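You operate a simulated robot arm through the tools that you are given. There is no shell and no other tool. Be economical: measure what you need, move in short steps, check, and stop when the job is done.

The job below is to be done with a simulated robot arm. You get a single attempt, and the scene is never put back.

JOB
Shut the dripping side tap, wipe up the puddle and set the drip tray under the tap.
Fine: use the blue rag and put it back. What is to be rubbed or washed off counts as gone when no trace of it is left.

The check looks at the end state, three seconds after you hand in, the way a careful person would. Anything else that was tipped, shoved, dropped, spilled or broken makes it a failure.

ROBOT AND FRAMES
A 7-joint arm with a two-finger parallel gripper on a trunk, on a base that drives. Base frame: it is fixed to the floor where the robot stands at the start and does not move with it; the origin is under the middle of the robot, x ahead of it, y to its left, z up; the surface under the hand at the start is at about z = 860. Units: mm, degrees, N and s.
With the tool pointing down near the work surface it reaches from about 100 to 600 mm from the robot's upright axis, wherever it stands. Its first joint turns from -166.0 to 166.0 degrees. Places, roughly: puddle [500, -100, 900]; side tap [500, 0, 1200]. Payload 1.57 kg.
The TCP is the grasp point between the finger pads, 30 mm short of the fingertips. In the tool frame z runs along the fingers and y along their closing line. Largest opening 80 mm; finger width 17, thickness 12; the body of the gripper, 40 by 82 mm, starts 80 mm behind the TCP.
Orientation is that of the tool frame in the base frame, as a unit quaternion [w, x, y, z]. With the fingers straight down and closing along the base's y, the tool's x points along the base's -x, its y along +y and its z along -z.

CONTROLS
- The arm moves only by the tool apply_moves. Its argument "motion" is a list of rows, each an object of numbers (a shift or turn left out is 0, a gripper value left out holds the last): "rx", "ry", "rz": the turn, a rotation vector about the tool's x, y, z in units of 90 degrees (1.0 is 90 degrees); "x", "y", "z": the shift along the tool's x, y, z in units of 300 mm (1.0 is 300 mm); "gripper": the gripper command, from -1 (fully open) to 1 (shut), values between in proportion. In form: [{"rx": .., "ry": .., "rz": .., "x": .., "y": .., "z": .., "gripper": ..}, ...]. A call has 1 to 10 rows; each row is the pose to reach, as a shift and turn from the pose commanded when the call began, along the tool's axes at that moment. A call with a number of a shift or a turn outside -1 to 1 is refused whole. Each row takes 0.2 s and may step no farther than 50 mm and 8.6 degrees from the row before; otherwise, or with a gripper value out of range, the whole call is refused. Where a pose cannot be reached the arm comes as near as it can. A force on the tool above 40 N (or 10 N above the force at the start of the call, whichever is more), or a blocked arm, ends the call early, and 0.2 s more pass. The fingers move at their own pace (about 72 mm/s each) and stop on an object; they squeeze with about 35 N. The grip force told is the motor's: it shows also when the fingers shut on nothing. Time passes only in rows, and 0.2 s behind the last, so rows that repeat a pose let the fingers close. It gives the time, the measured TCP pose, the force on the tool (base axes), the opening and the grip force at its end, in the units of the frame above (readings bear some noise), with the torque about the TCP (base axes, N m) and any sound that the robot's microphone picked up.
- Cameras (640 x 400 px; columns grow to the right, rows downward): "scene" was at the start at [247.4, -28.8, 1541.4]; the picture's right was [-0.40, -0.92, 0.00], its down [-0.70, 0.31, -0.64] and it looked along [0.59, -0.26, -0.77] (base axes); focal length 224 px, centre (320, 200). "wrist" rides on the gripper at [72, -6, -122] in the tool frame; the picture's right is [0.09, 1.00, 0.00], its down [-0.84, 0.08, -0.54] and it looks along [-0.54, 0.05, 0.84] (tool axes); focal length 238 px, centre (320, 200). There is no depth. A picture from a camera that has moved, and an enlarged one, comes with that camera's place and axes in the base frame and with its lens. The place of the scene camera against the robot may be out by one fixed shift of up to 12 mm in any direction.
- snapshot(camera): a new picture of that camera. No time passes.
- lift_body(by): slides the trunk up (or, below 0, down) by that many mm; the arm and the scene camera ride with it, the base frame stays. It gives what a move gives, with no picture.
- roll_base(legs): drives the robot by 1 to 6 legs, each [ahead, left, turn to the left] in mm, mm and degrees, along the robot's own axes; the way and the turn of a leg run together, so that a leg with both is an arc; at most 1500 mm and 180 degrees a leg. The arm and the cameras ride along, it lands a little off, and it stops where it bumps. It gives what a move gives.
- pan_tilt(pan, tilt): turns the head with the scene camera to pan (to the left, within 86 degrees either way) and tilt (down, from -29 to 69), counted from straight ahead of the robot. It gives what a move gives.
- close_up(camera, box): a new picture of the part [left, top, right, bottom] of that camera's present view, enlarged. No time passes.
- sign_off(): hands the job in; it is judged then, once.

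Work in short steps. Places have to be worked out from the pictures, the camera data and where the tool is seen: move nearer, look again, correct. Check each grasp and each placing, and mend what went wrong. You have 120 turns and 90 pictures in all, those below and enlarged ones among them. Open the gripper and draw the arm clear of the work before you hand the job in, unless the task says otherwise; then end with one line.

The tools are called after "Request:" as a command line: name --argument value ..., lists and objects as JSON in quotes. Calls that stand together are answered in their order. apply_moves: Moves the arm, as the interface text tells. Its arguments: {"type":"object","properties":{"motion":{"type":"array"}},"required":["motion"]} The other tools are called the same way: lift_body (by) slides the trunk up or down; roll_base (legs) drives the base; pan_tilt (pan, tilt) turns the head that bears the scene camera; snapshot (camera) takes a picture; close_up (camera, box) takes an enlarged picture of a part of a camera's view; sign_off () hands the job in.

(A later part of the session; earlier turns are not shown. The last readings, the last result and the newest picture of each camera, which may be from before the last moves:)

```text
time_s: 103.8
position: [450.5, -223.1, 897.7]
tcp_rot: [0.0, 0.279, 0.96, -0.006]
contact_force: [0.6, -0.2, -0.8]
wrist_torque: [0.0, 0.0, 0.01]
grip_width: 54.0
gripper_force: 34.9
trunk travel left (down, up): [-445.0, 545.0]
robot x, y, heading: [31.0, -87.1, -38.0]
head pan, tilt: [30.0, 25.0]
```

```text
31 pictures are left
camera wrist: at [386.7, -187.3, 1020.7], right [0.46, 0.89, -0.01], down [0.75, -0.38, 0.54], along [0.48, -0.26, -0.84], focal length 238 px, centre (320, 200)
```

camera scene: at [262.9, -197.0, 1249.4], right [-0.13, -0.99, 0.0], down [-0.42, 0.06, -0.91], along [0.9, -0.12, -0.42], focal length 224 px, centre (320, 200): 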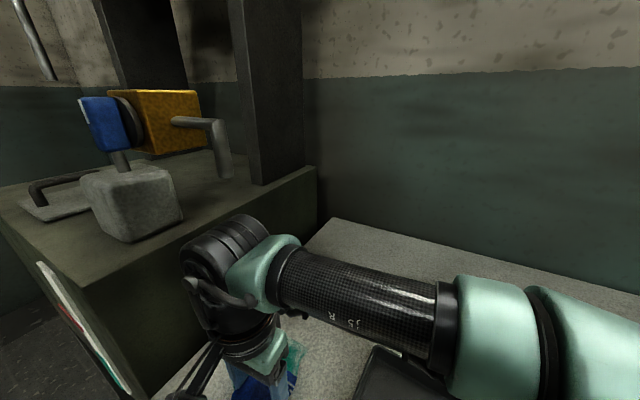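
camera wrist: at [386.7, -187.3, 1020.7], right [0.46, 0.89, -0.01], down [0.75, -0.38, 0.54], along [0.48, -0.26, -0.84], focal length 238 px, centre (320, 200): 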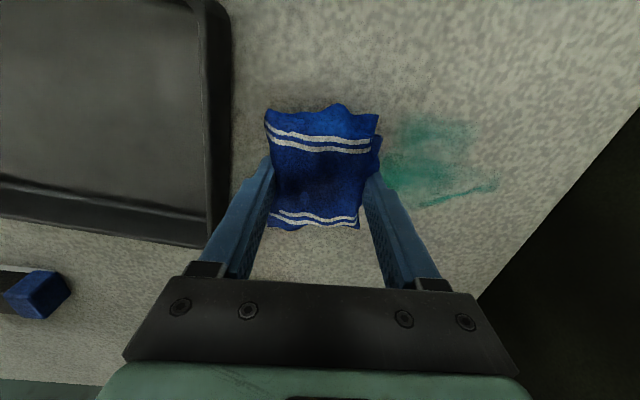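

Cleaning needs roughly 12–15 N, and the lighter passes did little. I'll press firmly but use small, slow steps to avoid stick-slip.

Request:
apply_moves --motion '[{"y": 0.15, "ry": 0.002}, {"y": 0.19, "z": 0.028}, {"y": 0.23, "z": 0.032}, {"y": 0.28, "z": 0.032, "x": 0.0}, {"y": 0.33, "z": 0.032, "x": -0.01}, {"y": 0.37, "z": 0.032, "x": -0.03}, {"y": 0.38, "z": 0.032, "x": -0.07}, {"y": 0.34, "z": 0.032, "x": -0.09}, {"y": 0.29, "z": 0.032, "x": -0.09}, {"y": 0.24, "z": 0.032, "x": -0.08}]'

Request:
apply_moves --motion '[{"y": -0.03, "x": 0.03}, {"y": -0.02, "x": 0.08}, {"y": 0.02, "x": 0.11}, {"y": 0.07, "x": 0.12}, {"y": 0.11, "x": 0.09}, {"y": 0.11, "x": 0.04}, {"y": 0.07, "x": 0.02}, {"y": 0.02, "x": 0.03}, {"y": 0.0, "x": 0.07}, {"y": 0.04, "x": 0.09}]'

Request:
apply_moves --motion '[{"z": -0.03}, {"y": -0.14, "z": -0.03}, {"y": -0.28, "z": -0.03}]'

Request:
snapshot --camera "wrist"

```text
time_s: 104.7
position: [486.0, -169.6, 890.4]
tcp_rot: [-0.001, 0.282, 0.959, -0.013]
contact_force: [-9.8, -4.3, 15.0]
wrist_torque: [0.4, 0.01, 0.2]
grip_width: 53.8
gripper_force: 35.0
trunk travel left (down, up): [-445.0, 545.0]
robot x, y, heading: [26.0, -81.6, -37.9]
head pan, tilt: [30.0, 25.0]
stopped in row 4: the force on the tool passed its limit at 43 N (the readings are from after the stop); the commanded pose is now the measured one
```

```text
time_s: 105.4
position: [468.5, -163.3, 891.3]
tcp_rot: [0.006, 0.289, 0.957, -0.018]
contact_force: [-1.9, -4.1, 6.4]
wrist_torque: [0.09, 0.02, 0.06]
grip_width: 53.7
gripper_force: 35.3
trunk travel left (down, up): [-445.0, 545.0]
robot x, y, heading: [27.1, -82.8, -38.0]
head pan, tilt: [30.0, 25.0]
stopped in row 3: the force on the tool passed its limit at 44 N (the readings are from after the stop); the commanded pose is now the measured one
```

```text
time_s: 106.2
position: [420.6, -229.7, 906.3]
tcp_rot: [0.004, 0.288, 0.957, -0.016]
contact_force: [-0.9, 0.3, 0.4]
wrist_torque: [-0.01, -0.02, 0.03]
grip_width: 53.9
gripper_force: 34.9
trunk travel left (down, up): [-445.0, 545.0]
robot x, y, heading: [31.4, -83.0, -37.9]
head pan, tilt: [30.0, 25.0]
```

```text
30 pictures are left
camera wrist: at [357.5, -191.3, 1027.7], right [0.47, 0.88, -0.03], down [0.74, -0.38, 0.56], along [0.48, -0.29, -0.83], focal length 238 px, centre (320, 200)
```

wrist: 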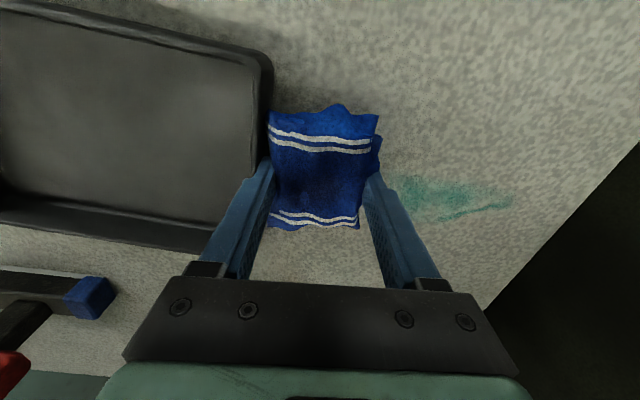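

The top part is gone, leaving a blob and streak. I'll re-level, come over it just above contact and read the height.

Request:
apply_moves --motion '[{"y": 0.1, "x": -0.03, "rx": -0.018, "ry": 0.0106, "rz": -0.015}, {"y": 0.22, "x": -0.06, "rx": -0.018, "ry": 0.0106, "rz": -0.015}, {"y": 0.27, "x": -0.07, "z": 0.04, "rx": -0.018, "ry": 0.0106, "rz": -0.015}, {"y": 0.27, "x": -0.07, "z": 0.046, "rx": -0.018, "ry": 0.0106, "rz": -0.015}]'

```text
time_s: 107.2
position: [483.7, -177.0, 889.9]
tcp_rot: [0.004, 0.277, 0.961, -0.002]
contact_force: [-6.7, -5.4, 28.6]
wrist_torque: [0.44, 0.14, 0.35]
grip_width: 53.8
gripper_force: 35.1
trunk travel left (down, up): [-445.0, 545.0]
robot x, y, heading: [28.8, -84.0, -38.0]
head pan, tilt: [30.0, 25.0]
```

Contact is at 28 N, so I'll ease off 1.2 mm and stroke along the streak.

Request:
apply_moves --motion '[{"z": -0.004}, {"y": 0.05, "z": -0.004}, {"y": 0.1, "z": -0.004}, {"y": 0.15, "z": -0.004}, {"y": 0.2, "z": -0.004}, {"y": 0.22, "x": -0.03, "z": -0.004}, {"y": 0.17, "x": -0.05, "z": -0.004}, {"y": 0.12, "x": -0.05, "z": -0.004}, {"y": 0.07, "x": -0.05, "z": -0.004}, {"y": 0.02, "x": -0.05, "z": -0.004}]'

Request:
apply_moves --motion '[{"x": 0.05, "y": -0.01, "z": 0}, {"x": 0.1, "y": 0.01}, {"x": 0.1, "y": 0.06}, {"x": 0.1, "y": 0.11}, {"x": 0.1, "y": 0.16}, {"x": 0.05, "y": 0.18}, {"x": 0.0, "y": 0.17}, {"x": 0.0, "y": 0.12}, {"x": 0.0, "y": 0.07}, {"x": 0.0, "y": 0.02}]'

Request:
apply_moves --motion '[{"z": -0.03}, {"y": -0.14, "x": 0.05, "z": -0.03}, {"y": -0.24, "x": 0.08, "z": -0.03}]'

Request:
snapshot --camera "wrist"

```text
time_s: 107.8
position: [484.1, -176.1, 890.7]
tcp_rot: [0.001, 0.278, 0.961, -0.007]
contact_force: [-9.8, -4.5, 15.7]
wrist_torque: [0.39, 0.09, 0.32]
grip_width: 53.6
gripper_force: 35.0
trunk travel left (down, up): [-445.0, 545.0]
robot x, y, heading: [27.8, -87.2, -38.2]
head pan, tilt: [30.0, 25.0]
stopped in row 2: the force on the tool passed its limit at 45 N (the readings are from after the stop); the commanded pose is now the measured one
```

```text
time_s: 108.5
position: [466.8, -161.9, 891.4]
tcp_rot: [0.005, 0.284, 0.959, -0.012]
contact_force: [-3.7, -4.4, 8.5]
wrist_torque: [0.19, 0.05, 0.1]
grip_width: 53.9
gripper_force: 35.8
trunk travel left (down, up): [-445.0, 545.0]
robot x, y, heading: [29.4, -86.6, -38.0]
head pan, tilt: [30.0, 25.0]
stopped in row 3: the force on the tool passed its limit at 45 N (the readings are from after the stop); the commanded pose is now the measured one
```

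```text
time_s: 109.3
position: [407.1, -208.6, 900.2]
tcp_rot: [0.005, 0.283, 0.959, -0.012]
contact_force: [0.0, -0.1, -0.6]
wrist_torque: [0.0, 0.0, 0.0]
grip_width: 53.7
gripper_force: 34.9
trunk travel left (down, up): [-445.0, 545.0]
robot x, y, heading: [30.1, -82.0, -38.4]
head pan, tilt: [30.0, 25.0]
```

```text
29 pictures are left
camera wrist: at [342.1, -170.8, 1022.7], right [0.46, 0.89, -0.02], down [0.74, -0.38, 0.55], along [0.48, -0.27, -0.83], focal length 238 px, centre (320, 200)
```

wrist: 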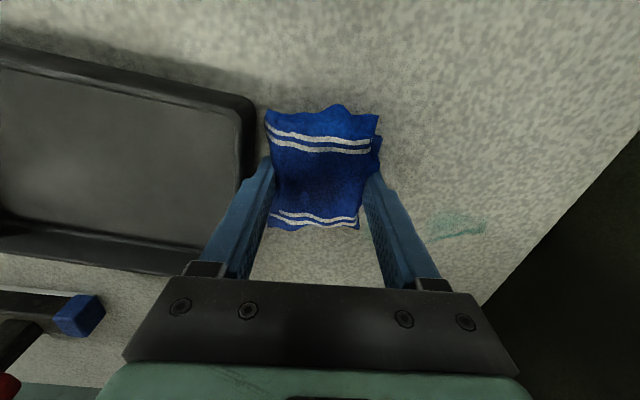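

Only a faint patch near [512, -130] remains. Pushing toward +y is what sticks, so I'll land beyond the patch and pull back across it.

Request:
apply_moves --motion '[{"y": 0.14, "x": -0.04, "rx": -0.0129, "ry": 0.0103, "rz": -0.008}, {"y": 0.28, "x": -0.08, "rx": -0.0129, "ry": 0.0103, "rz": -0.008}, {"y": 0.42, "x": -0.12, "rx": -0.0129, "ry": 0.0103, "rz": -0.008}, {"y": 0.478, "x": -0.143, "z": 0.02, "rx": -0.0129, "ry": 0.0103, "rz": -0.008}, {"y": 0.478, "x": -0.143, "z": 0.031, "rx": -0.0129, "ry": 0.0103, "rz": -0.008}]'

Request:
apply_moves --motion '[{"y": -0.06}, {"y": -0.12}, {"y": -0.18}, {"y": -0.24}, {"y": -0.26, "z": -0.02}, {"y": -0.12, "x": 0.03, "z": -0.02}, {"y": 0, "x": 0.04, "z": -0.01}, {"y": -0.02, "x": 0.04}, {"y": -0.08, "x": 0.04}, {"y": -0.14, "x": 0.04}]'

Request:
apply_moves --motion '[{"y": -0.06}, {"y": -0.1}, {"y": -0.1, "z": -0.02}, {"y": 0.04, "x": -0.05, "z": -0.02}, {"y": 0.13, "x": -0.08, "z": -0.01}, {"y": 0.12, "x": -0.08}, {"y": 0.06, "x": -0.08}, {"y": 0.0, "x": -0.08}, {"y": -0.06, "x": -0.08}]'

Request:
apply_moves --motion '[{"z": -0.03}, {"y": -0.14, "x": 0.05, "z": -0.03}, {"y": -0.24, "x": 0.1, "z": -0.03}]'

Request:
snapshot --camera "wrist"

```text
time_s: 110.5
position: [523.4, -111.1, 892.1]
tcp_rot: [0.002, 0.278, 0.961, 0.002]
contact_force: [3.7, -0.5, 17.9]
wrist_torque: [-0.44, 0.29, 0.19]
grip_width: 53.9
gripper_force: 34.7
trunk travel left (down, up): [-445.0, 545.0]
robot x, y, heading: [28.3, -86.5, -38.1]
head pan, tilt: [30.0, 25.0]
```

```text
time_s: 112.7
position: [489.3, -136.4, 890.1]
tcp_rot: [0.002, 0.277, 0.961, 0.003]
contact_force: [8.6, 15.4, 17.7]
wrist_torque: [-0.09, 0.12, -0.02]
grip_width: 53.6
gripper_force: 33.9
trunk travel left (down, up): [-445.0, 545.0]
robot x, y, heading: [26.0, -82.4, -38.2]
head pan, tilt: [30.0, 25.0]
```

```text
time_s: 114.7
position: [498.0, -167.7, 890.3]
tcp_rot: [0.002, 0.278, 0.961, 0.002]
contact_force: [7.0, 14.1, 19.4]
wrist_torque: [-0.06, 0.23, -0.14]
grip_width: 53.9
gripper_force: 34.8
trunk travel left (down, up): [-445.0, 545.0]
robot x, y, heading: [27.1, -85.5, -38.2]
head pan, tilt: [30.0, 25.0]
```

```text
time_s: 115.5
position: [436.3, -214.2, 897.3]
tcp_rot: [0.0, 0.278, 0.961, 0.0]
contact_force: [0.0, 0.5, -0.4]
wrist_torque: [0.04, -0.01, 0.02]
grip_width: 54.1
gripper_force: 34.5
trunk travel left (down, up): [-445.0, 545.0]
robot x, y, heading: [28.3, -90.1, -38.2]
head pan, tilt: [30.0, 25.0]
```

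```text
28 pictures are left
camera wrist: at [371.8, -180.9, 1020.1], right [0.45, 0.89, 0.0], down [0.75, -0.38, 0.54], along [0.48, -0.25, -0.84], focal length 238 px, centre (320, 200)
```

wrist: 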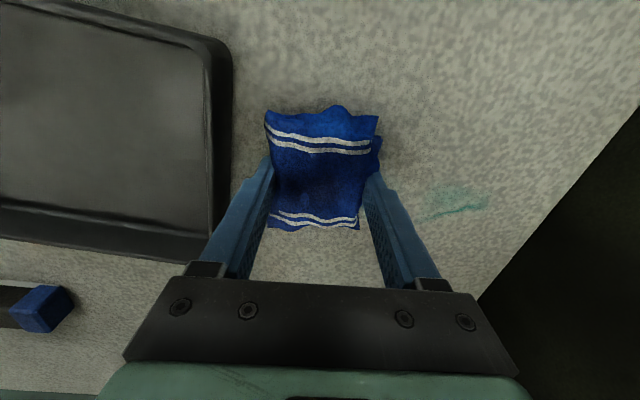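

It's nearly gone, with a faint trace around [515, -133]. I'll make three more pulling strokes across it.

Request:
apply_moves --motion '[{"y": 0.14, "x": -0.03}, {"y": 0.28, "x": -0.06}, {"y": 0.42, "x": -0.09}, {"y": 0.475, "x": -0.09, "z": 0.018}, {"y": 0.47, "x": -0.09, "z": 0.029}, {"y": 0.41, "x": -0.09, "z": 0.029}, {"y": 0.35, "x": -0.09, "z": 0.029}, {"y": 0.29, "x": -0.09, "z": 0.029}, {"y": 0.23, "x": -0.09, "z": 0.029}]'

Request:
apply_moves --motion '[{"z": -0.02}, {"y": 0.13, "x": 0.02, "z": -0.02}, {"y": 0.24, "x": 0.03, "z": -0.01}, {"y": 0.23, "x": 0.03}, {"y": 0.17, "x": 0.03}, {"y": 0.11, "x": 0.03}, {"y": 0.05, "x": 0.03}, {"y": 0.0, "x": 0.03}]'

Request:
apply_moves --motion '[{"z": -0.02}, {"y": 0.12, "x": -0.04, "z": -0.02}, {"y": 0.24, "x": -0.06, "z": -0.01}, {"y": 0.23, "x": -0.06}, {"y": 0.17, "x": -0.06}, {"y": 0.11, "x": -0.06}, {"y": 0.05, "x": -0.06}, {"y": 0.0, "x": -0.06}]'

Request:
apply_moves --motion '[{"z": -0.03}, {"y": -0.1, "x": 0.05, "z": -0.03}, {"y": -0.2, "x": 0.1, "z": -0.03}]'

Request:
snapshot --camera "wrist"

```text
time_s: 117.5
position: [497.0, -169.3, 889.7]
tcp_rot: [0.0, 0.278, 0.961, 0.0]
contact_force: [0.8, 5.7, 18.6]
wrist_torque: [0.36, 0.01, -0.09]
grip_width: 53.9
gripper_force: 34.9
trunk travel left (down, up): [-445.0, 545.0]
robot x, y, heading: [29.3, -86.8, -37.9]
head pan, tilt: [30.0, 25.0]
```

```text
time_s: 119.3
position: [488.5, -161.4, 890.9]
tcp_rot: [0.002, 0.276, 0.961, 0.003]
contact_force: [7.4, 14.4, 16.7]
wrist_torque: [-0.09, 0.12, -0.04]
grip_width: 53.9
gripper_force: 34.6
trunk travel left (down, up): [-445.0, 545.0]
robot x, y, heading: [29.3, -87.0, -38.2]
head pan, tilt: [30.0, 25.0]
```

```text
time_s: 121.1
position: [504.2, -171.2, 890.4]
tcp_rot: [0.003, 0.276, 0.961, 0.004]
contact_force: [11.1, 19.8, 22.1]
wrist_torque: [-0.11, 0.16, -0.09]
grip_width: 53.6
gripper_force: 35.0
trunk travel left (down, up): [-445.0, 545.0]
robot x, y, heading: [29.3, -82.6, -38.2]
head pan, tilt: [30.0, 25.0]
```

```text
time_s: 121.9
position: [444.4, -209.7, 899.1]
tcp_rot: [-0.001, 0.278, 0.96, 0.0]
contact_force: [0.6, 0.0, -0.8]
wrist_torque: [0.0, -0.01, 0.02]
grip_width: 54.0
gripper_force: 34.8
trunk travel left (down, up): [-445.0, 545.0]
robot x, y, heading: [26.4, -86.2, -38.2]
head pan, tilt: [30.0, 25.0]
```

```text
27 pictures are left
camera wrist: at [379.9, -175.7, 1022.1], right [0.45, 0.89, 0.0], down [0.75, -0.38, 0.54], along [0.48, -0.25, -0.84], focal length 238 px, centre (320, 200)
```

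wrist: 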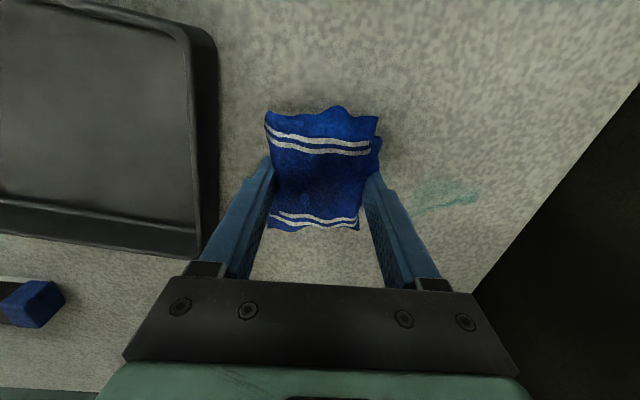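

The sideways pulls no longer remove it, whereas the earlier fore-aft strokes cleaned well. I'll use fore-aft strokes over the patch.

Request:
apply_moves --motion '[{"y": 0.14, "x": -0.04}, {"y": 0.27, "x": -0.1}, {"y": 0.3, "x": -0.2}, {"y": 0.3, "x": -0.2, "z": 0.028}, {"y": 0.3, "x": -0.14, "z": 0.03}, {"y": 0.3, "x": -0.08, "z": 0.03}, {"y": 0.3, "x": -0.02, "z": 0.03}, {"y": 0.3, "x": 0.04, "z": 0.03}, {"y": 0.3, "x": 0.08, "z": 0.03}]'

Request:
apply_moves --motion '[{"z": -0.02, "x": -0.1}, {"z": -0.02, "x": -0.22, "y": 0.05}, {"z": -0.01, "x": -0.28, "y": 0.08}, {"x": -0.28, "y": 0.08}, {"x": -0.22, "y": 0.08}, {"x": -0.16, "y": 0.08}, {"x": -0.1, "y": 0.08}, {"x": -0.04, "y": 0.08}, {"x": 0.0, "y": 0.08}]'

Request:
apply_moves --motion '[{"z": -0.03}, {"y": -0.14, "z": -0.03}, {"y": -0.28, "z": -0.03}, {"y": -0.38, "z": -0.03}]'

Request:
snapshot --camera "wrist"

```text
time_s: 123.9
position: [474.3, -121.4, 890.8]
tcp_rot: [0.001, 0.279, 0.96, 0.0]
contact_force: [8.3, -4.5, 11.2]
wrist_torque: [-0.41, 0.01, 0.33]
grip_width: 54.1
gripper_force: 35.3
trunk travel left (down, up): [-445.0, 545.0]
robot x, y, heading: [28.7, -85.1, -37.9]
head pan, tilt: [30.0, 25.0]
```

```text
time_s: 125.9
position: [486.3, -101.2, 890.1]
tcp_rot: [0.0, 0.278, 0.961, 0.001]
contact_force: [3.5, -1.6, 3.8]
wrist_torque: [-0.16, 0.02, 0.11]
grip_width: 53.8
gripper_force: 34.8
trunk travel left (down, up): [-445.0, 545.0]
robot x, y, heading: [32.1, -85.5, -38.1]
head pan, tilt: [30.0, 25.0]
```

```text
time_s: 126.9
position: [423.3, -194.4, 900.8]
tcp_rot: [-0.001, 0.278, 0.961, 0.002]
contact_force: [0.3, -0.1, -0.9]
wrist_torque: [-0.01, 0.0, -0.01]
grip_width: 53.8
gripper_force: 34.6
trunk travel left (down, up): [-445.0, 545.0]
robot x, y, heading: [28.3, -83.3, -38.0]
head pan, tilt: [30.0, 25.0]
```

```text
26 pictures are left
camera wrist: at [358.1, -160.8, 1023.0], right [0.45, 0.89, 0.0], down [0.75, -0.38, 0.54], along [0.48, -0.24, -0.84], focal length 238 px, centre (320, 200)
```

wrist: 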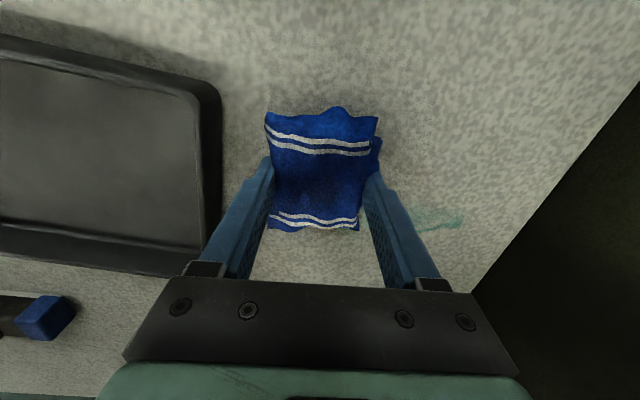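

The trace is fainter. I'll enlarge the area to find exactly what's left.

Request:
close_up --camera "wrist" --box '[250, 170, 500, 290]'

```text
2.56 times, centred on (375, 230) of wrist
camera zoom: at [358.1, -160.8, 1023.0], right [0.45, 0.89, 0.0], down [0.75, -0.38, 0.54], along [0.48, -0.24, -0.84], focal length 610 px, centre (179, 123)
```

zoom: 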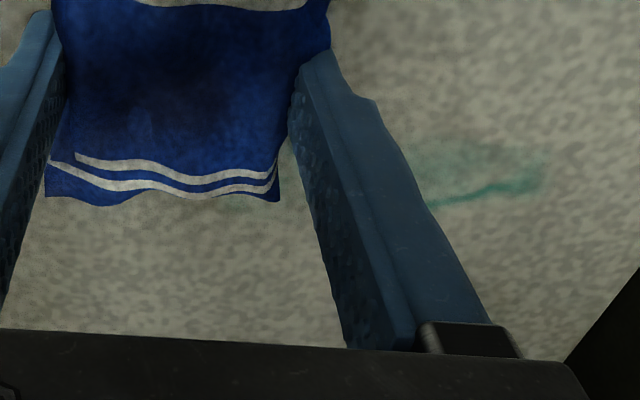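

A faint band remains along the far edge, from [488, -204] to [525, -115], further forward than my strokes reached. I'll pull along that line, then again 12 mm further out.

Request:
apply_moves --motion '[{"y": 0.14, "x": -0.05}, {"y": 0.28, "x": -0.1}, {"y": 0.42, "x": -0.15}, {"y": 0.43, "x": -0.15, "z": 0.031}, {"y": 0.42, "x": -0.15, "z": 0.034}, {"y": 0.36, "x": -0.16, "z": 0.034}, {"y": 0.3, "x": -0.17, "z": 0.034}, {"y": 0.24, "x": -0.18, "z": 0.034}, {"y": 0.18, "x": -0.19, "z": 0.034}, {"y": 0.12, "x": -0.2, "z": 0.034}]'

Request:
apply_moves --motion '[{"y": -0.04, "x": -0.01}, {"y": -0.04, "x": -0.01, "z": -0.02}, {"y": 0.1, "x": -0.01, "z": -0.02}, {"y": 0.24, "x": 0.0, "z": -0.02}, {"y": 0.32, "x": 0.02, "z": -0.01}, {"y": 0.32, "x": 0.02, "z": 0}, {"y": 0.26, "x": 0.01}, {"y": 0.2, "x": 0}, {"y": 0.14, "x": -0.01}, {"y": 0.08, "x": -0.02}]'

Request:
apply_moves --motion '[{"y": -0.06}, {"y": -0.12}, {"y": -0.12, "z": -0.02}, {"y": 0.02, "x": 0.06, "z": -0.02}, {"y": 0.16, "x": 0.08, "z": -0.02}, {"y": 0.22, "x": 0.08, "z": -0.01}, {"y": 0.22, "x": 0.08}, {"y": 0.16, "x": 0.07}, {"y": 0.1, "x": 0.06}, {"y": 0.04, "x": 0.05}]'

Request:
apply_moves --motion '[{"z": -0.03}, {"y": -0.1, "x": 0.1, "z": -0.03}, {"y": -0.2, "x": 0.2, "z": -0.03}]'

Request:
snapshot --camera "wrist"

```text
time_s: 129.1
position: [495.3, -193.7, 890.1]
tcp_rot: [0.003, 0.275, 0.961, 0.003]
contact_force: [6.3, 21.8, 25.7]
wrist_torque: [-0.01, 0.4, -0.34]
grip_width: 53.5
gripper_force: 35.7
trunk travel left (down, up): [-445.0, 545.0]
robot x, y, heading: [30.3, -84.9, -38.0]
head pan, tilt: [30.0, 25.0]
```

```text
time_s: 131.3
position: [512.9, -177.9, 890.2]
tcp_rot: [0.004, 0.276, 0.961, 0.004]
contact_force: [6.8, 21.6, 27.0]
wrist_torque: [0.0, 0.45, -0.36]
grip_width: 53.5
gripper_force: 34.8
trunk travel left (down, up): [-445.0, 545.0]
robot x, y, heading: [30.4, -84.2, -38.2]
head pan, tilt: [30.0, 25.0]
```

```text
time_s: 133.5
position: [505.7, -156.2, 890.3]
tcp_rot: [0.003, 0.275, 0.961, 0.006]
contact_force: [7.5, 24.1, 24.9]
wrist_torque: [-0.06, 0.3, -0.25]
grip_width: 53.7
gripper_force: 34.9
trunk travel left (down, up): [-445.0, 545.0]
robot x, y, heading: [29.1, -82.7, -38.0]
head pan, tilt: [30.0, 25.0]
```

```text
time_s: 134.3
position: [423.3, -181.2, 895.6]
tcp_rot: [-0.001, 0.278, 0.961, -0.001]
contact_force: [0.3, -0.2, -0.8]
wrist_torque: [0.01, 0.03, 0.0]
grip_width: 53.7
gripper_force: 35.2
trunk travel left (down, up): [-445.0, 545.0]
robot x, y, heading: [25.9, -86.3, -37.9]
head pan, tilt: [30.0, 25.0]
```

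```text
24 pictures are left
camera wrist: at [357.8, -147.6, 1019.1], right [0.46, 0.89, 0.0], down [0.75, -0.38, 0.54], along [0.48, -0.25, -0.84], focal length 238 px, centre (320, 200)
```

wrist: 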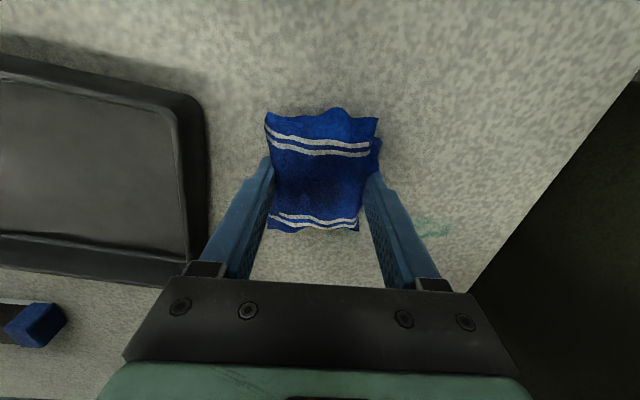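

Only a faint spot near [514, -123] is left. I'll do a cluster of strokes centred on it in both directions.

Request:
apply_moves --motion '[{"y": 0.14, "x": -0.05}, {"y": 0.28, "x": -0.1}, {"y": 0.4, "x": -0.15}, {"y": 0.46, "x": -0.16, "z": 0.015}, {"y": 0.46, "x": -0.16, "z": 0.03}, {"y": 0.4, "x": -0.16, "z": 0.03}, {"y": 0.34, "x": -0.16, "z": 0.03}, {"y": 0.28, "x": -0.16, "z": 0.03}, {"y": 0.22, "x": -0.16, "z": 0.03}, {"y": 0.22, "x": -0.16, "z": 0.01}]'

Request:
apply_moves --motion '[{"y": 0.1, "x": -0.04}, {"y": 0.12, "x": -0.1}, {"y": 0.12, "x": -0.1, "z": 0.02}, {"y": 0.12, "x": -0.04, "z": 0.02}, {"y": 0.12, "x": 0.02, "z": 0.02}, {"y": 0.12, "x": 0.08, "z": 0.02}, {"y": 0.12, "x": 0.1, "z": 0}, {"y": 0.17, "x": -0.02, "z": 0}, {"y": 0.17, "x": -0.1, "z": 0}, {"y": 0.17, "x": -0.1, "z": 0.02}]'

Request:
apply_moves --motion '[{"x": 0.06}, {"x": 0.12}, {"x": 0.18}, {"x": 0.19, "z": -0.02}, {"x": 0.06, "y": 0.06, "z": -0.02}, {"x": 0.03, "y": 0.1, "z": -0.02}, {"x": 0.03, "y": 0.1}, {"x": 0.03, "y": 0.04}, {"x": 0.03, "y": -0.02}, {"x": 0.03, "y": -0.08}]'

Request:
apply_moves --motion '[{"z": -0.02}, {"x": 0.02, "y": 0.1, "z": -0.02}, {"x": 0.04, "y": 0.19, "z": -0.02}, {"x": 0.05, "y": 0.19}, {"x": 0.05, "y": 0.13}, {"x": 0.05, "y": 0.07}, {"x": 0.05, "y": 0.01}, {"x": 0.05, "y": 0.0, "z": -0.03}, {"x": 0.15, "y": -0.1, "z": -0.03}, {"x": 0.2, "y": -0.2, "z": -0.03}]'

Request:
snapshot --camera "wrist"

```text
time_s: 136.5
position: [500.5, -153.5, 892.5]
tcp_rot: [-0.003, 0.279, 0.96, -0.003]
contact_force: [-0.4, 0.2, -1.1]
wrist_torque: [-0.02, 0.0, -0.01]
grip_width: 53.9
gripper_force: 35.3
trunk travel left (down, up): [-445.0, 545.0]
robot x, y, heading: [27.4, -85.6, -38.3]
head pan, tilt: [30.0, 25.0]
```

```text
time_s: 137.8
position: [512.0, -117.5, 890.2]
tcp_rot: [0.006, 0.279, 0.96, 0.0]
contact_force: [-3.0, -0.8, 6.7]
wrist_torque: [-0.17, 0.26, 0.05]
grip_width: 53.8
gripper_force: 35.0
trunk travel left (down, up): [-445.0, 545.0]
robot x, y, heading: [28.1, -86.0, -38.0]
head pan, tilt: [30.0, 25.0]
stopped in row 6: the force on the tool passed its limit at 60 N (the readings are from after the stop); the commanded pose is now the measured one
```

```text
time_s: 140.0
position: [491.5, -133.1, 890.5]
tcp_rot: [0.006, 0.279, 0.96, 0.0]
contact_force: [2.4, 2.9, 8.5]
wrist_torque: [-0.05, 0.14, 0.0]
grip_width: 53.9
gripper_force: 35.2
trunk travel left (down, up): [-445.0, 545.0]
robot x, y, heading: [29.8, -85.9, -38.0]
head pan, tilt: [30.0, 25.0]
```

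```text
time_s: 141.4
position: [496.2, -99.9, 890.9]
tcp_rot: [0.01, 0.275, 0.961, 0.008]
contact_force: [-2.7, 1.7, 9.5]
wrist_torque: [-0.21, 0.35, -0.12]
grip_width: 53.8
gripper_force: 35.4
trunk travel left (down, up): [-445.0, 545.0]
robot x, y, heading: [30.1, -83.0, -37.9]
head pan, tilt: [30.0, 25.0]
stopped in row 7: the force on the tool passed its limit at 44 N (the readings are from after the stop); the commanded pose is now the measured one
```

```text
23 pictures are left
camera wrist: at [428.2, -67.9, 1012.7], right [0.45, 0.89, 0.02], down [0.74, -0.39, 0.55], along [0.5, -0.23, -0.83], focal length 238 px, centre (320, 200)
```

wrist: 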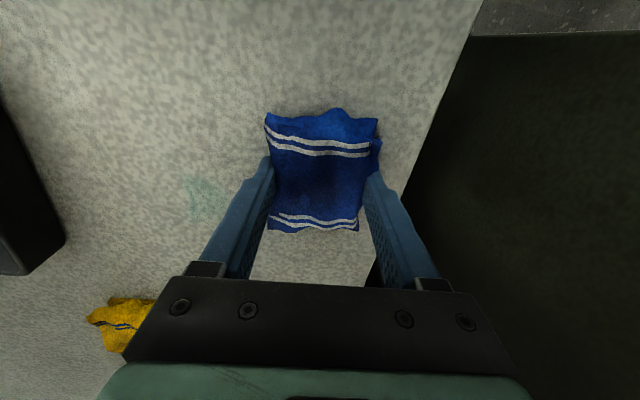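

I'll lift higher, re-level and step aside to view the whole area enlarged.

Request:
apply_moves --motion '[{"z": -0.05, "rx": 0.0134, "ry": 0.0094, "rz": 0.002}, {"z": -0.12, "y": -0.1, "x": -0.02, "rx": 0.0134, "ry": 0.0094, "rz": 0.002}, {"z": -0.2, "y": -0.22, "x": -0.04, "rx": 0.0134, "ry": 0.0094, "rz": 0.002}, {"z": -0.25, "y": -0.34, "x": -0.06, "rx": 0.0134, "ry": 0.0094, "rz": 0.002}, {"z": -0.25, "y": -0.48, "x": -0.05, "rx": 0.0134, "ry": 0.0094, "rz": 0.002}]'

Request:
close_up --camera "wrist" --box '[240, 90, 500, 260]'

```text
time_s: 142.6
position: [430.2, -234.0, 962.4]
tcp_rot: [0.0, 0.278, 0.961, 0.001]
contact_force: [-0.8, -0.9, 0.0]
wrist_torque: [0.02, -0.05, 0.0]
grip_width: 53.7
gripper_force: 35.2
trunk travel left (down, up): [-445.0, 545.0]
robot x, y, heading: [31.0, -85.8, -38.1]
head pan, tilt: [30.0, 25.0]
```

```text
2.35 times, centred on (370, 175) of wrist
camera zoom: at [364.1, -199.2, 1085.5], right [0.46, 0.89, 0.0], down [0.75, -0.38, 0.54], along [0.48, -0.25, -0.84], focal length 561 px, centre (202, 259)
```

zoom: 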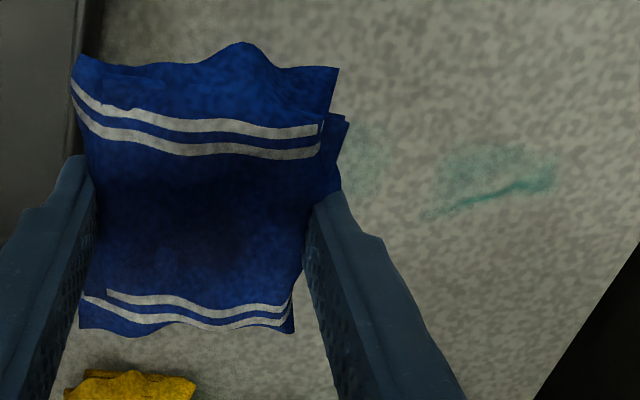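

Two traces remain: [516, -131] and a faint one at [480, -181]. The fingertips seem to share the load with the rag. I'll set the rag down on the table there, then regrip about 2 mm higher so the cloth stands proud of the tips.

Request:
apply_moves --motion '[{"x": -0.03, "y": 0.1, "z": 0.06}, {"x": -0.063, "y": 0.213, "z": 0.14}, {"x": -0.063, "y": 0.213, "z": 0.21}, {"x": -0.063, "y": 0.213, "z": 0.239}, {"x": -0.063, "y": 0.213, "z": 0.239, "gripper": -0.7}, {"x": -0.063, "y": 0.213, "z": 0.239}, {"x": -0.063, "y": 0.213, "z": 0.233}, {"x": -0.063, "y": 0.213, "z": 0.233, "gripper": 1}, {"x": -0.063, "y": 0.213, "z": 0.233}, {"x": -0.063, "y": 0.213, "z": 0.233}]'

Request:
apply_moves --motion '[{"z": -0.01}, {"z": -0.02}, {"z": -0.03}, {"z": -0.04}]'

Request:
apply_moves --motion '[{"z": 0.02}, {"z": 0.03}, {"z": 0.035}]'

```text
time_s: 144.8
position: [478.9, -187.9, 891.0]
tcp_rot: [0.0, 0.278, 0.96, 0.0]
contact_force: [-0.4, -0.3, 0.3]
wrist_torque: [0.0, 0.03, 0.05]
grip_width: 54.0
gripper_force: 34.5
trunk travel left (down, up): [-445.0, 545.0]
robot x, y, heading: [26.1, -82.1, -37.7]
head pan, tilt: [30.0, 25.0]
```

```text
time_s: 145.8
position: [481.1, -186.3, 903.8]
tcp_rot: [0.0, 0.278, 0.96, 0.0]
contact_force: [-0.3, 0.4, -0.2]
wrist_torque: [0.01, 0.04, 0.0]
grip_width: 53.8
gripper_force: 35.2
trunk travel left (down, up): [-445.0, 545.0]
robot x, y, heading: [30.5, -88.7, -38.1]
head pan, tilt: [30.0, 25.0]
```

```text
time_s: 146.6
position: [481.5, -187.1, 893.8]
tcp_rot: [0.0, 0.277, 0.961, -0.001]
contact_force: [0.2, -0.4, -0.7]
wrist_torque: [0.02, -0.02, 0.01]
grip_width: 54.0
gripper_force: 34.9
trunk travel left (down, up): [-445.0, 545.0]
robot x, y, heading: [31.0, -86.1, -38.2]
head pan, tilt: [30.0, 25.0]
```

The regrip holds. I'll feel for contact again.

Request:
apply_moves --motion '[{"z": 0.004}, {"z": 0.007}, {"z": 0.007}]'

```text
time_s: 147.4
position: [481.8, -185.2, 891.5]
tcp_rot: [0.0, 0.278, 0.961, 0.0]
contact_force: [0.0, 0.6, -0.2]
wrist_torque: [0.0, -0.01, -0.02]
grip_width: 53.9
gripper_force: 34.9
trunk travel left (down, up): [-445.0, 545.0]
robot x, y, heading: [28.9, -84.9, -38.1]
head pan, tilt: [30.0, 25.0]
```

Request:
apply_moves --motion '[{"z": 0.003}, {"z": 0.006}, {"z": 0.006}]'

```text
time_s: 148.2
position: [482.1, -187.0, 890.7]
tcp_rot: [0.0, 0.278, 0.961, 0.0]
contact_force: [-0.2, -0.7, 0.0]
wrist_torque: [0.01, 0.03, 0.0]
grip_width: 53.7
gripper_force: 34.9
trunk travel left (down, up): [-445.0, 545.0]
robot x, y, heading: [30.0, -82.5, -38.1]
head pan, tilt: [30.0, 25.0]
```

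Request:
apply_moves --motion '[{"z": 0.003}, {"z": 0.004}, {"z": 0.004}]'

Request:
close_up --camera "wrist" --box '[240, 90, 500, 260]'

```text
time_s: 149.0
position: [482.2, -186.9, 889.7]
tcp_rot: [0.0, 0.278, 0.961, 0.0]
contact_force: [-2.2, 0.7, 11.5]
wrist_torque: [0.02, 0.3, -0.05]
grip_width: 53.8
gripper_force: 34.8
trunk travel left (down, up): [-445.0, 545.0]
robot x, y, heading: [29.4, -82.3, -37.6]
head pan, tilt: [30.0, 25.0]
```

```text
2.35 times, centred on (370, 175) of wrist
camera zoom: at [416.8, -153.2, 1013.0], right [0.45, 0.89, 0.0], down [0.75, -0.38, 0.54], along [0.48, -0.25, -0.84], focal length 561 px, centre (202, 259)
```

zoom: 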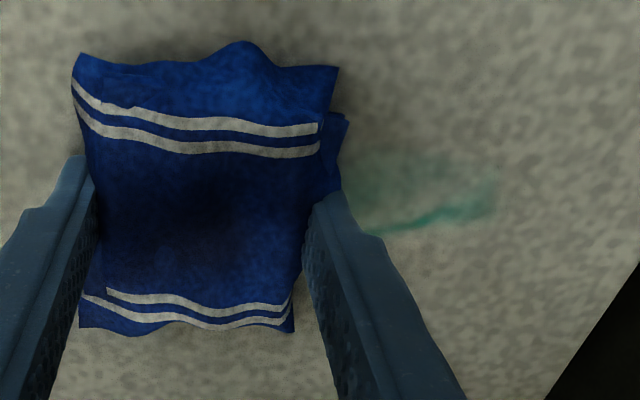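

Contact is now at 11 N. I'll run a set of landed fore-aft pulls stepping sideways across the remaining streak, with a hop between each.

Request:
apply_moves --motion '[{"z": -0.015}, {"x": -0.06, "y": 0.14, "z": -0.015}, {"x": -0.12, "y": 0.17, "z": -0.015}, {"x": -0.12, "y": 0.17, "z": 0.002}, {"x": -0.06, "y": 0.17, "z": 0.002}, {"x": 0.0, "y": 0.17, "z": 0.002}, {"x": 0.06, "y": 0.17, "z": 0.002}, {"x": 0.12, "y": 0.17, "z": 0.002}]'

Request:
apply_moves --motion '[{"z": -0.015}, {"x": -0.12, "y": 0.04, "z": -0.015}, {"x": -0.25, "y": 0.05, "z": -0.015}, {"x": -0.25, "y": 0.05, "z": 0}, {"x": -0.19, "y": 0.05, "z": 0}, {"x": -0.13, "y": 0.05, "z": 0}, {"x": -0.07, "y": 0.05, "z": 0}, {"x": 0.0, "y": 0.05, "z": 0}]'

Request:
apply_moves --motion '[{"z": -0.015}, {"x": -0.12, "y": 0.04, "z": -0.015}, {"x": -0.25, "y": 0.05, "z": -0.015}, {"x": -0.25, "y": 0.05, "z": 0}, {"x": -0.19, "y": 0.05, "z": 0}, {"x": -0.13, "y": 0.05, "z": 0}, {"x": -0.07, "y": 0.05, "z": 0}, {"x": 0.0, "y": 0.05, "z": 0}]'

Request:
apply_moves --motion '[{"z": -0.015}, {"x": -0.12, "y": 0.04, "z": -0.015}, {"x": -0.25, "y": 0.05, "z": -0.015}, {"x": -0.25, "y": 0.05, "z": 0}, {"x": -0.19, "y": 0.05, "z": 0}, {"x": -0.13, "y": 0.05, "z": 0}, {"x": -0.07, "y": 0.05, "z": 0}, {"x": 0.0, "y": 0.05, "z": 0}]'

Request:
apply_moves --motion '[{"z": -0.03}, {"y": -0.14, "z": -0.03}, {"y": -0.28, "z": -0.03}, {"y": -0.4, "z": -0.03}]'

Request:
close_up --camera "wrist" --box '[240, 90, 500, 260]'

```text
time_s: 150.8
position: [478.8, -125.4, 890.7]
tcp_rot: [0.0, 0.278, 0.96, 0.001]
contact_force: [7.7, -3.9, 19.7]
wrist_torque: [-0.5, 0.24, 0.49]
grip_width: 53.7
gripper_force: 35.1
trunk travel left (down, up): [-445.0, 545.0]
robot x, y, heading: [27.1, -86.5, -38.0]
head pan, tilt: [30.0, 25.0]
```

```text
time_s: 152.3
position: [515.9, -129.8, 889.1]
tcp_rot: [0.004, 0.279, 0.96, -0.002]
contact_force: [-3.0, -0.8, 7.3]
wrist_torque: [-0.01, 0.36, 0.0]
grip_width: 53.9
gripper_force: 35.0
trunk travel left (down, up): [-445.0, 545.0]
robot x, y, heading: [33.0, -83.8, -38.3]
head pan, tilt: [30.0, 25.0]
stopped in row 7: the force on the tool passed its limit at 46 N (the readings are from after the stop); the commanded pose is now the measured one
```

```text
time_s: 154.1
position: [524.2, -119.0, 891.4]
tcp_rot: [0.005, 0.279, 0.96, -0.001]
contact_force: [8.3, -3.2, 14.3]
wrist_torque: [-0.39, 0.16, 0.34]
grip_width: 53.9
gripper_force: 34.7
trunk travel left (down, up): [-445.0, 545.0]
robot x, y, heading: [28.4, -83.7, -38.2]
head pan, tilt: [30.0, 25.0]
```

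```text
time_s: 155.9
position: [533.7, -106.3, 889.3]
tcp_rot: [0.007, 0.279, 0.96, 0.0]
contact_force: [11.8, -6.4, 20.3]
wrist_torque: [-0.55, 0.16, 0.54]
grip_width: 53.7
gripper_force: 35.0
trunk travel left (down, up): [-445.0, 545.0]
robot x, y, heading: [28.9, -87.2, -37.9]
head pan, tilt: [30.0, 25.0]
```

```text
time_s: 156.9
position: [466.4, -206.9, 898.5]
tcp_rot: [0.003, 0.279, 0.96, 0.0]
contact_force: [0.0, 0.1, -1.0]
wrist_torque: [0.01, -0.04, -0.03]
grip_width: 53.9
gripper_force: 35.9
trunk travel left (down, up): [-445.0, 545.0]
robot x, y, heading: [31.7, -80.4, -37.9]
head pan, tilt: [30.0, 25.0]
```

```text
2.35 times, centred on (370, 175) of wrist
camera zoom: at [400.6, -174.3, 1020.7], right [0.45, 0.89, 0.0], down [0.74, -0.38, 0.55], along [0.49, -0.25, -0.84], focal length 561 px, centre (202, 259)
```

zoom: 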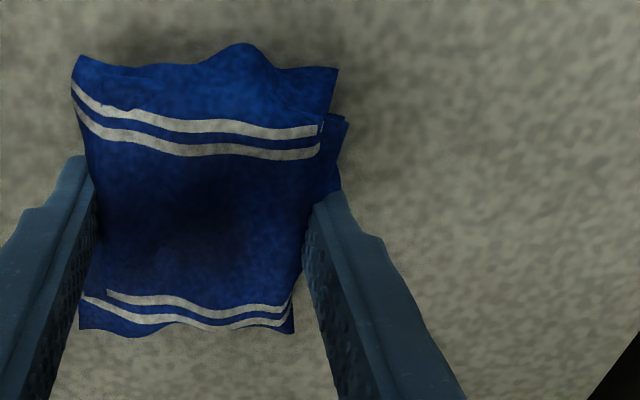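

The streak is gone. Now the same fore-aft pulls over the faint trace near [480, -181] and around it.

Request:
apply_moves --motion '[{"x": -0.1, "y": 0.05}, {"x": -0.18, "y": 0.1}, {"x": -0.18, "y": 0.1, "z": 0.029}, {"x": -0.12, "y": 0.1, "z": 0.03}, {"x": -0.06, "y": 0.1, "z": 0.03}, {"x": 0.0, "y": 0.1, "z": 0.03}, {"x": 0.06, "y": 0.1, "z": 0.03}, {"x": 0.12, "y": 0.1, "z": 0.03}]'

Request:
apply_moves --motion '[{"z": -0.015}, {"x": -0.12, "y": -0.05, "z": -0.015}, {"x": -0.27, "y": -0.06, "z": -0.015}, {"x": -0.27, "y": -0.06, "z": 0}, {"x": -0.21, "y": -0.06, "z": 0}, {"x": -0.15, "y": -0.06, "z": 0}, {"x": -0.09, "y": -0.06, "z": 0}, {"x": -0.03, "y": -0.06, "z": 0}]'

Request:
apply_moves --motion '[{"z": -0.015}, {"x": -0.12, "y": 0.1, "z": -0.015}, {"x": -0.25, "y": 0.13, "z": -0.015}, {"x": -0.25, "y": 0.13, "z": 0}, {"x": -0.19, "y": 0.13, "z": 0}, {"x": -0.13, "y": 0.13, "z": 0}, {"x": -0.07, "y": 0.13, "z": 0}, {"x": 0.0, "y": 0.13, "z": 0}]'

Request:
apply_moves --motion '[{"z": -0.1}, {"y": -0.1, "z": -0.2}, {"x": -0.05, "y": -0.22, "z": -0.27}, {"x": -0.15, "y": -0.32, "z": -0.3}, {"x": -0.25, "y": -0.42, "z": -0.3}, {"x": -0.35, "y": -0.5, "z": -0.3}]'

Request:
snapshot --camera "wrist"

```text
time_s: 158.7
position: [451.6, -160.6, 889.7]
tcp_rot: [0.007, 0.278, 0.96, 0.0]
contact_force: [7.6, -4.1, 15.1]
wrist_torque: [-0.46, 0.14, 0.4]
grip_width: 54.0
gripper_force: 35.1
trunk travel left (down, up): [-445.0, 545.0]
robot x, y, heading: [30.1, -83.8, -38.2]
head pan, tilt: [30.0, 25.0]
```

```text
time_s: 160.5
position: [452.5, -182.9, 889.5]
tcp_rot: [0.008, 0.279, 0.96, -0.001]
contact_force: [13.7, -10.2, 32.3]
wrist_torque: [-0.97, 0.38, 0.65]
grip_width: 53.9
gripper_force: 34.9
trunk travel left (down, up): [-445.0, 545.0]
robot x, y, heading: [27.9, -82.7, -38.1]
head pan, tilt: [30.0, 25.0]
```

```text
time_s: 162.3
position: [471.9, -147.4, 890.0]
tcp_rot: [0.006, 0.279, 0.96, -0.001]
contact_force: [9.9, -4.1, 15.0]
wrist_torque: [-0.44, 0.05, 0.41]
grip_width: 53.8
gripper_force: 35.5
trunk travel left (down, up): [-445.0, 545.0]
robot x, y, heading: [25.0, -83.2, -38.0]
head pan, tilt: [30.0, 25.0]
```

```text
time_s: 163.7
position: [479.4, -332.9, 978.0]
tcp_rot: [0.004, 0.278, 0.961, 0.0]
contact_force: [0.2, -0.3, -0.7]
wrist_torque: [0.03, 0.01, -0.01]
grip_width: 53.8
gripper_force: 35.7
trunk travel left (down, up): [-445.0, 545.0]
robot x, y, heading: [30.4, -85.4, -38.1]
head pan, tilt: [30.0, 25.0]
```

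```text
19 pictures are left
camera wrist: at [413.1, -298.6, 1101.1], right [0.45, 0.89, 0.0], down [0.75, -0.38, 0.55], along [0.49, -0.25, -0.84], focal length 238 px, centre (320, 200)
```

wrist: 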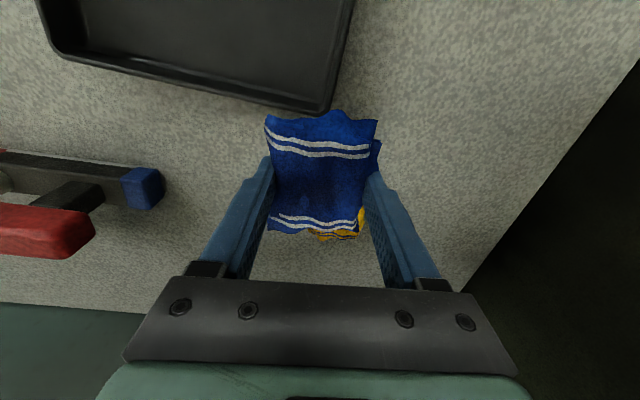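

The area looks clean, so I'll confirm with an enlarged view before putting the rag back.

Request:
close_up --camera "wrist" --box '[340, 30, 600, 200]'

```text
2.35 times, centred on (470, 115) of wrist
camera zoom: at [413.1, -298.6, 1101.1], right [0.45, 0.89, 0.0], down [0.75, -0.38, 0.55], along [0.49, -0.25, -0.84], focal length 561 px, centre (-33, 400)
```

zoom: 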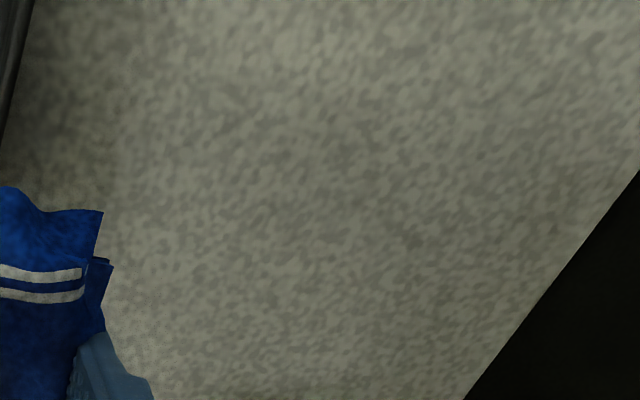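

That part is clean; I'll check the rest once the rag is down. I'll return the rag to its spot at [509, -443].

Request:
apply_moves --motion '[{"x": -0.095, "y": -0.086, "ry": 0.005}, {"x": -0.19, "y": -0.172, "ry": 0.005}, {"x": -0.279, "y": -0.258, "ry": 0.005}, {"x": -0.279, "y": -0.258, "z": 0.12, "ry": 0.005}, {"x": -0.279, "y": -0.258, "z": 0.22, "ry": 0.005}, {"x": -0.279, "y": -0.258, "z": 0.27, "ry": 0.005}, {"x": -0.279, "y": -0.258, "z": 0.285, "ry": 0.005}]'

Request:
snapshot --camera "wrist"

```text
time_s: 165.3
position: [510.8, -443.8, 893.7]
tcp_rot: [0.0, 0.279, 0.96, 0.0]
contact_force: [-0.1, 0.9, 0.3]
wrist_torque: [0.02, 0.0, -0.02]
grip_width: 54.0
gripper_force: 34.9
trunk travel left (down, up): [-445.0, 545.0]
robot x, y, heading: [30.4, -85.5, -38.0]
head pan, tilt: [30.0, 25.0]
```

```text
17 pictures are left
camera wrist: at [446.8, -408.8, 1016.3], right [0.46, 0.89, 0.0], down [0.75, -0.38, 0.54], along [0.48, -0.25, -0.84], focal length 238 px, centre (320, 200)
```

wrist: 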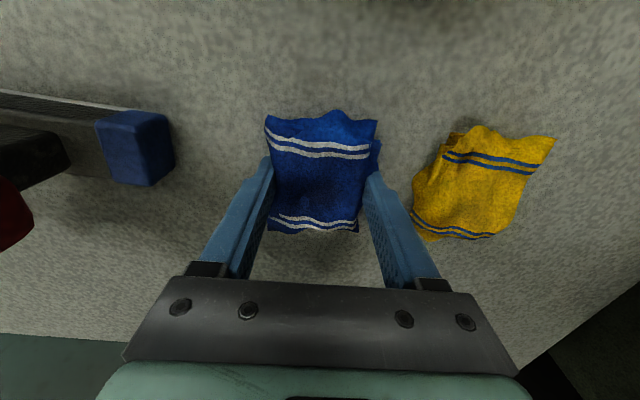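

The rag is at its original place relative to its neighbours. I'll lower the last 3 mm, release, lift and view the tray.

Request:
apply_moves --motion '[{"z": 0.006}, {"z": 0.011}, {"z": 0.011, "gripper": -0.6}, {"z": 0.011, "gripper": -1}, {"z": 0.011}, {"z": 0.011}, {"z": -0.05}, {"z": -0.2}]'

Request:
apply_moves --motion '[{"z": -0.1, "x": 0.05}, {"z": -0.2, "x": 0.12, "y": -0.05}, {"z": -0.3, "x": 0.2, "y": -0.1}, {"z": -0.4, "x": 0.3, "y": -0.14}, {"z": -0.45, "x": 0.45, "y": -0.16}, {"z": -0.45, "x": 0.6, "y": -0.2}]'

Request:
snapshot --camera "wrist"

```text
time_s: 167.1
position: [508.5, -443.9, 953.2]
tcp_rot: [-0.001, 0.279, 0.96, 0.0]
contact_force: [0.1, 0.0, -0.7]
wrist_torque: [-0.03, -0.04, 0.01]
grip_width: 80.0
gripper_force: 0.1
trunk travel left (down, up): [-445.0, 545.0]
robot x, y, heading: [28.6, -85.1, -37.9]
head pan, tilt: [30.0, 25.0]
```

```text
time_s: 168.5
position: [327.4, -392.6, 1088.8]
tcp_rot: [0.0, 0.279, 0.96, 0.001]
contact_force: [-0.6, 0.8, 0.0]
wrist_torque: [0.0, -0.01, 0.03]
grip_width: 80.1
gripper_force: 0.1
trunk travel left (down, up): [-445.0, 545.0]
robot x, y, heading: [30.9, -82.3, -37.8]
head pan, tilt: [30.0, 25.0]
```

```text
16 pictures are left
camera wrist: at [262.1, -359.2, 1211.7], right [0.46, 0.89, 0.0], down [0.75, -0.38, 0.54], along [0.48, -0.25, -0.84], focal length 238 px, centre (320, 200)
```

wrist: 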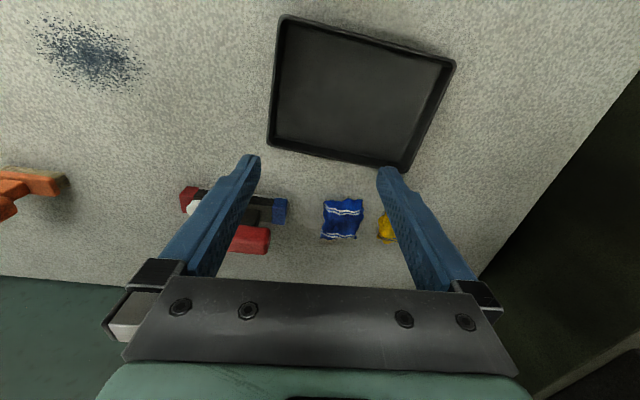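

The rag is back in place. The tray's right end wall has its middle near [277, -432] and its yaw is about -39°. I'll align over that wall and descend to just above it.

Request:
apply_moves --motion '[{"x": 0.03, "y": -0.1, "z": 0.05, "rz": 0.04}, {"x": 0.07, "y": -0.197, "z": 0.12, "rz": 0.077}, {"x": 0.07, "y": -0.197, "z": 0.27, "rz": 0.077}, {"x": 0.07, "y": -0.197, "z": 0.42, "rz": 0.077}, {"x": 0.07, "y": -0.197, "z": 0.497, "rz": 0.077}]'

Request:
snapshot --camera "wrist"

```text
time_s: 169.7
position: [278.9, -433.4, 939.4]
tcp_rot: [0.0, 0.336, 0.942, 0.0]
contact_force: [0.2, 0.3, -0.9]
wrist_torque: [0.02, 0.0, -0.01]
grip_width: 79.9
gripper_force: 0.0
trunk travel left (down, up): [-445.0, 545.0]
robot x, y, heading: [26.9, -85.6, -38.0]
head pan, tilt: [30.0, 25.0]
```

```text
15 pictures are left
camera wrist: at [219.2, -392.4, 1062.5], right [0.56, 0.83, 0.0], down [0.7, -0.47, 0.54], along [0.45, -0.3, -0.84], focal length 238 px, centre (320, 200)
```

wrist: 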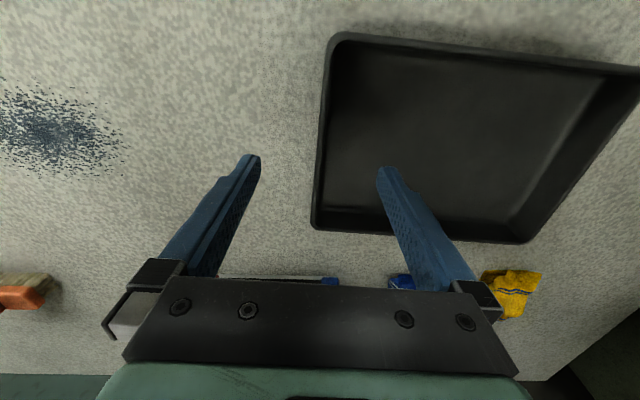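

The end wall is centred between the fingers and aligned. I'll descend to tip height about 870 and close on the wall.

Request:
apply_moves --motion '[{"z": 0.07, "x": 0.01, "y": 0.005}, {"z": 0.11, "x": 0.01, "y": 0.005}, {"z": 0.13, "x": 0.01, "y": 0.005}, {"z": 0.13, "x": 0.01, "y": 0.005, "gripper": 0}, {"z": 0.13, "x": 0.01, "y": 0.005, "gripper": 0.5}, {"z": 0.13, "x": 0.01, "y": 0.005, "gripper": 1}, {"z": 0.13, "x": 0.01, "y": 0.005, "gripper": 1}, {"z": 0.13, "x": 0.01, "y": 0.005, "gripper": 1}]'

Request:
snapshot --camera "wrist"

```text
time_s: 171.5
position: [278.0, -429.9, 901.8]
tcp_rot: [0.001, 0.336, 0.942, 0.001]
contact_force: [-0.2, -0.4, 0.0]
wrist_torque: [-0.12, -0.04, -0.08]
grip_width: 4.3
gripper_force: 25.7
trunk travel left (down, up): [-445.0, 545.0]
robot x, y, heading: [29.9, -84.5, -38.0]
head pan, tilt: [30.0, 25.0]
```

```text
14 pictures are left
camera wrist: at [217.4, -389.3, 1024.6], right [0.56, 0.83, 0.0], down [0.7, -0.47, 0.54], along [0.45, -0.3, -0.84], focal length 238 px, centre (320, 200)
```

wrist: 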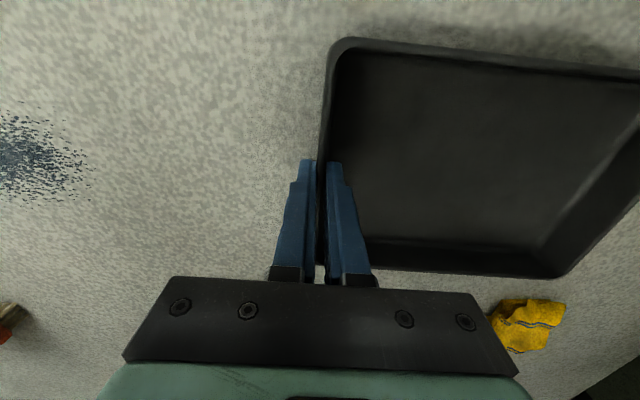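

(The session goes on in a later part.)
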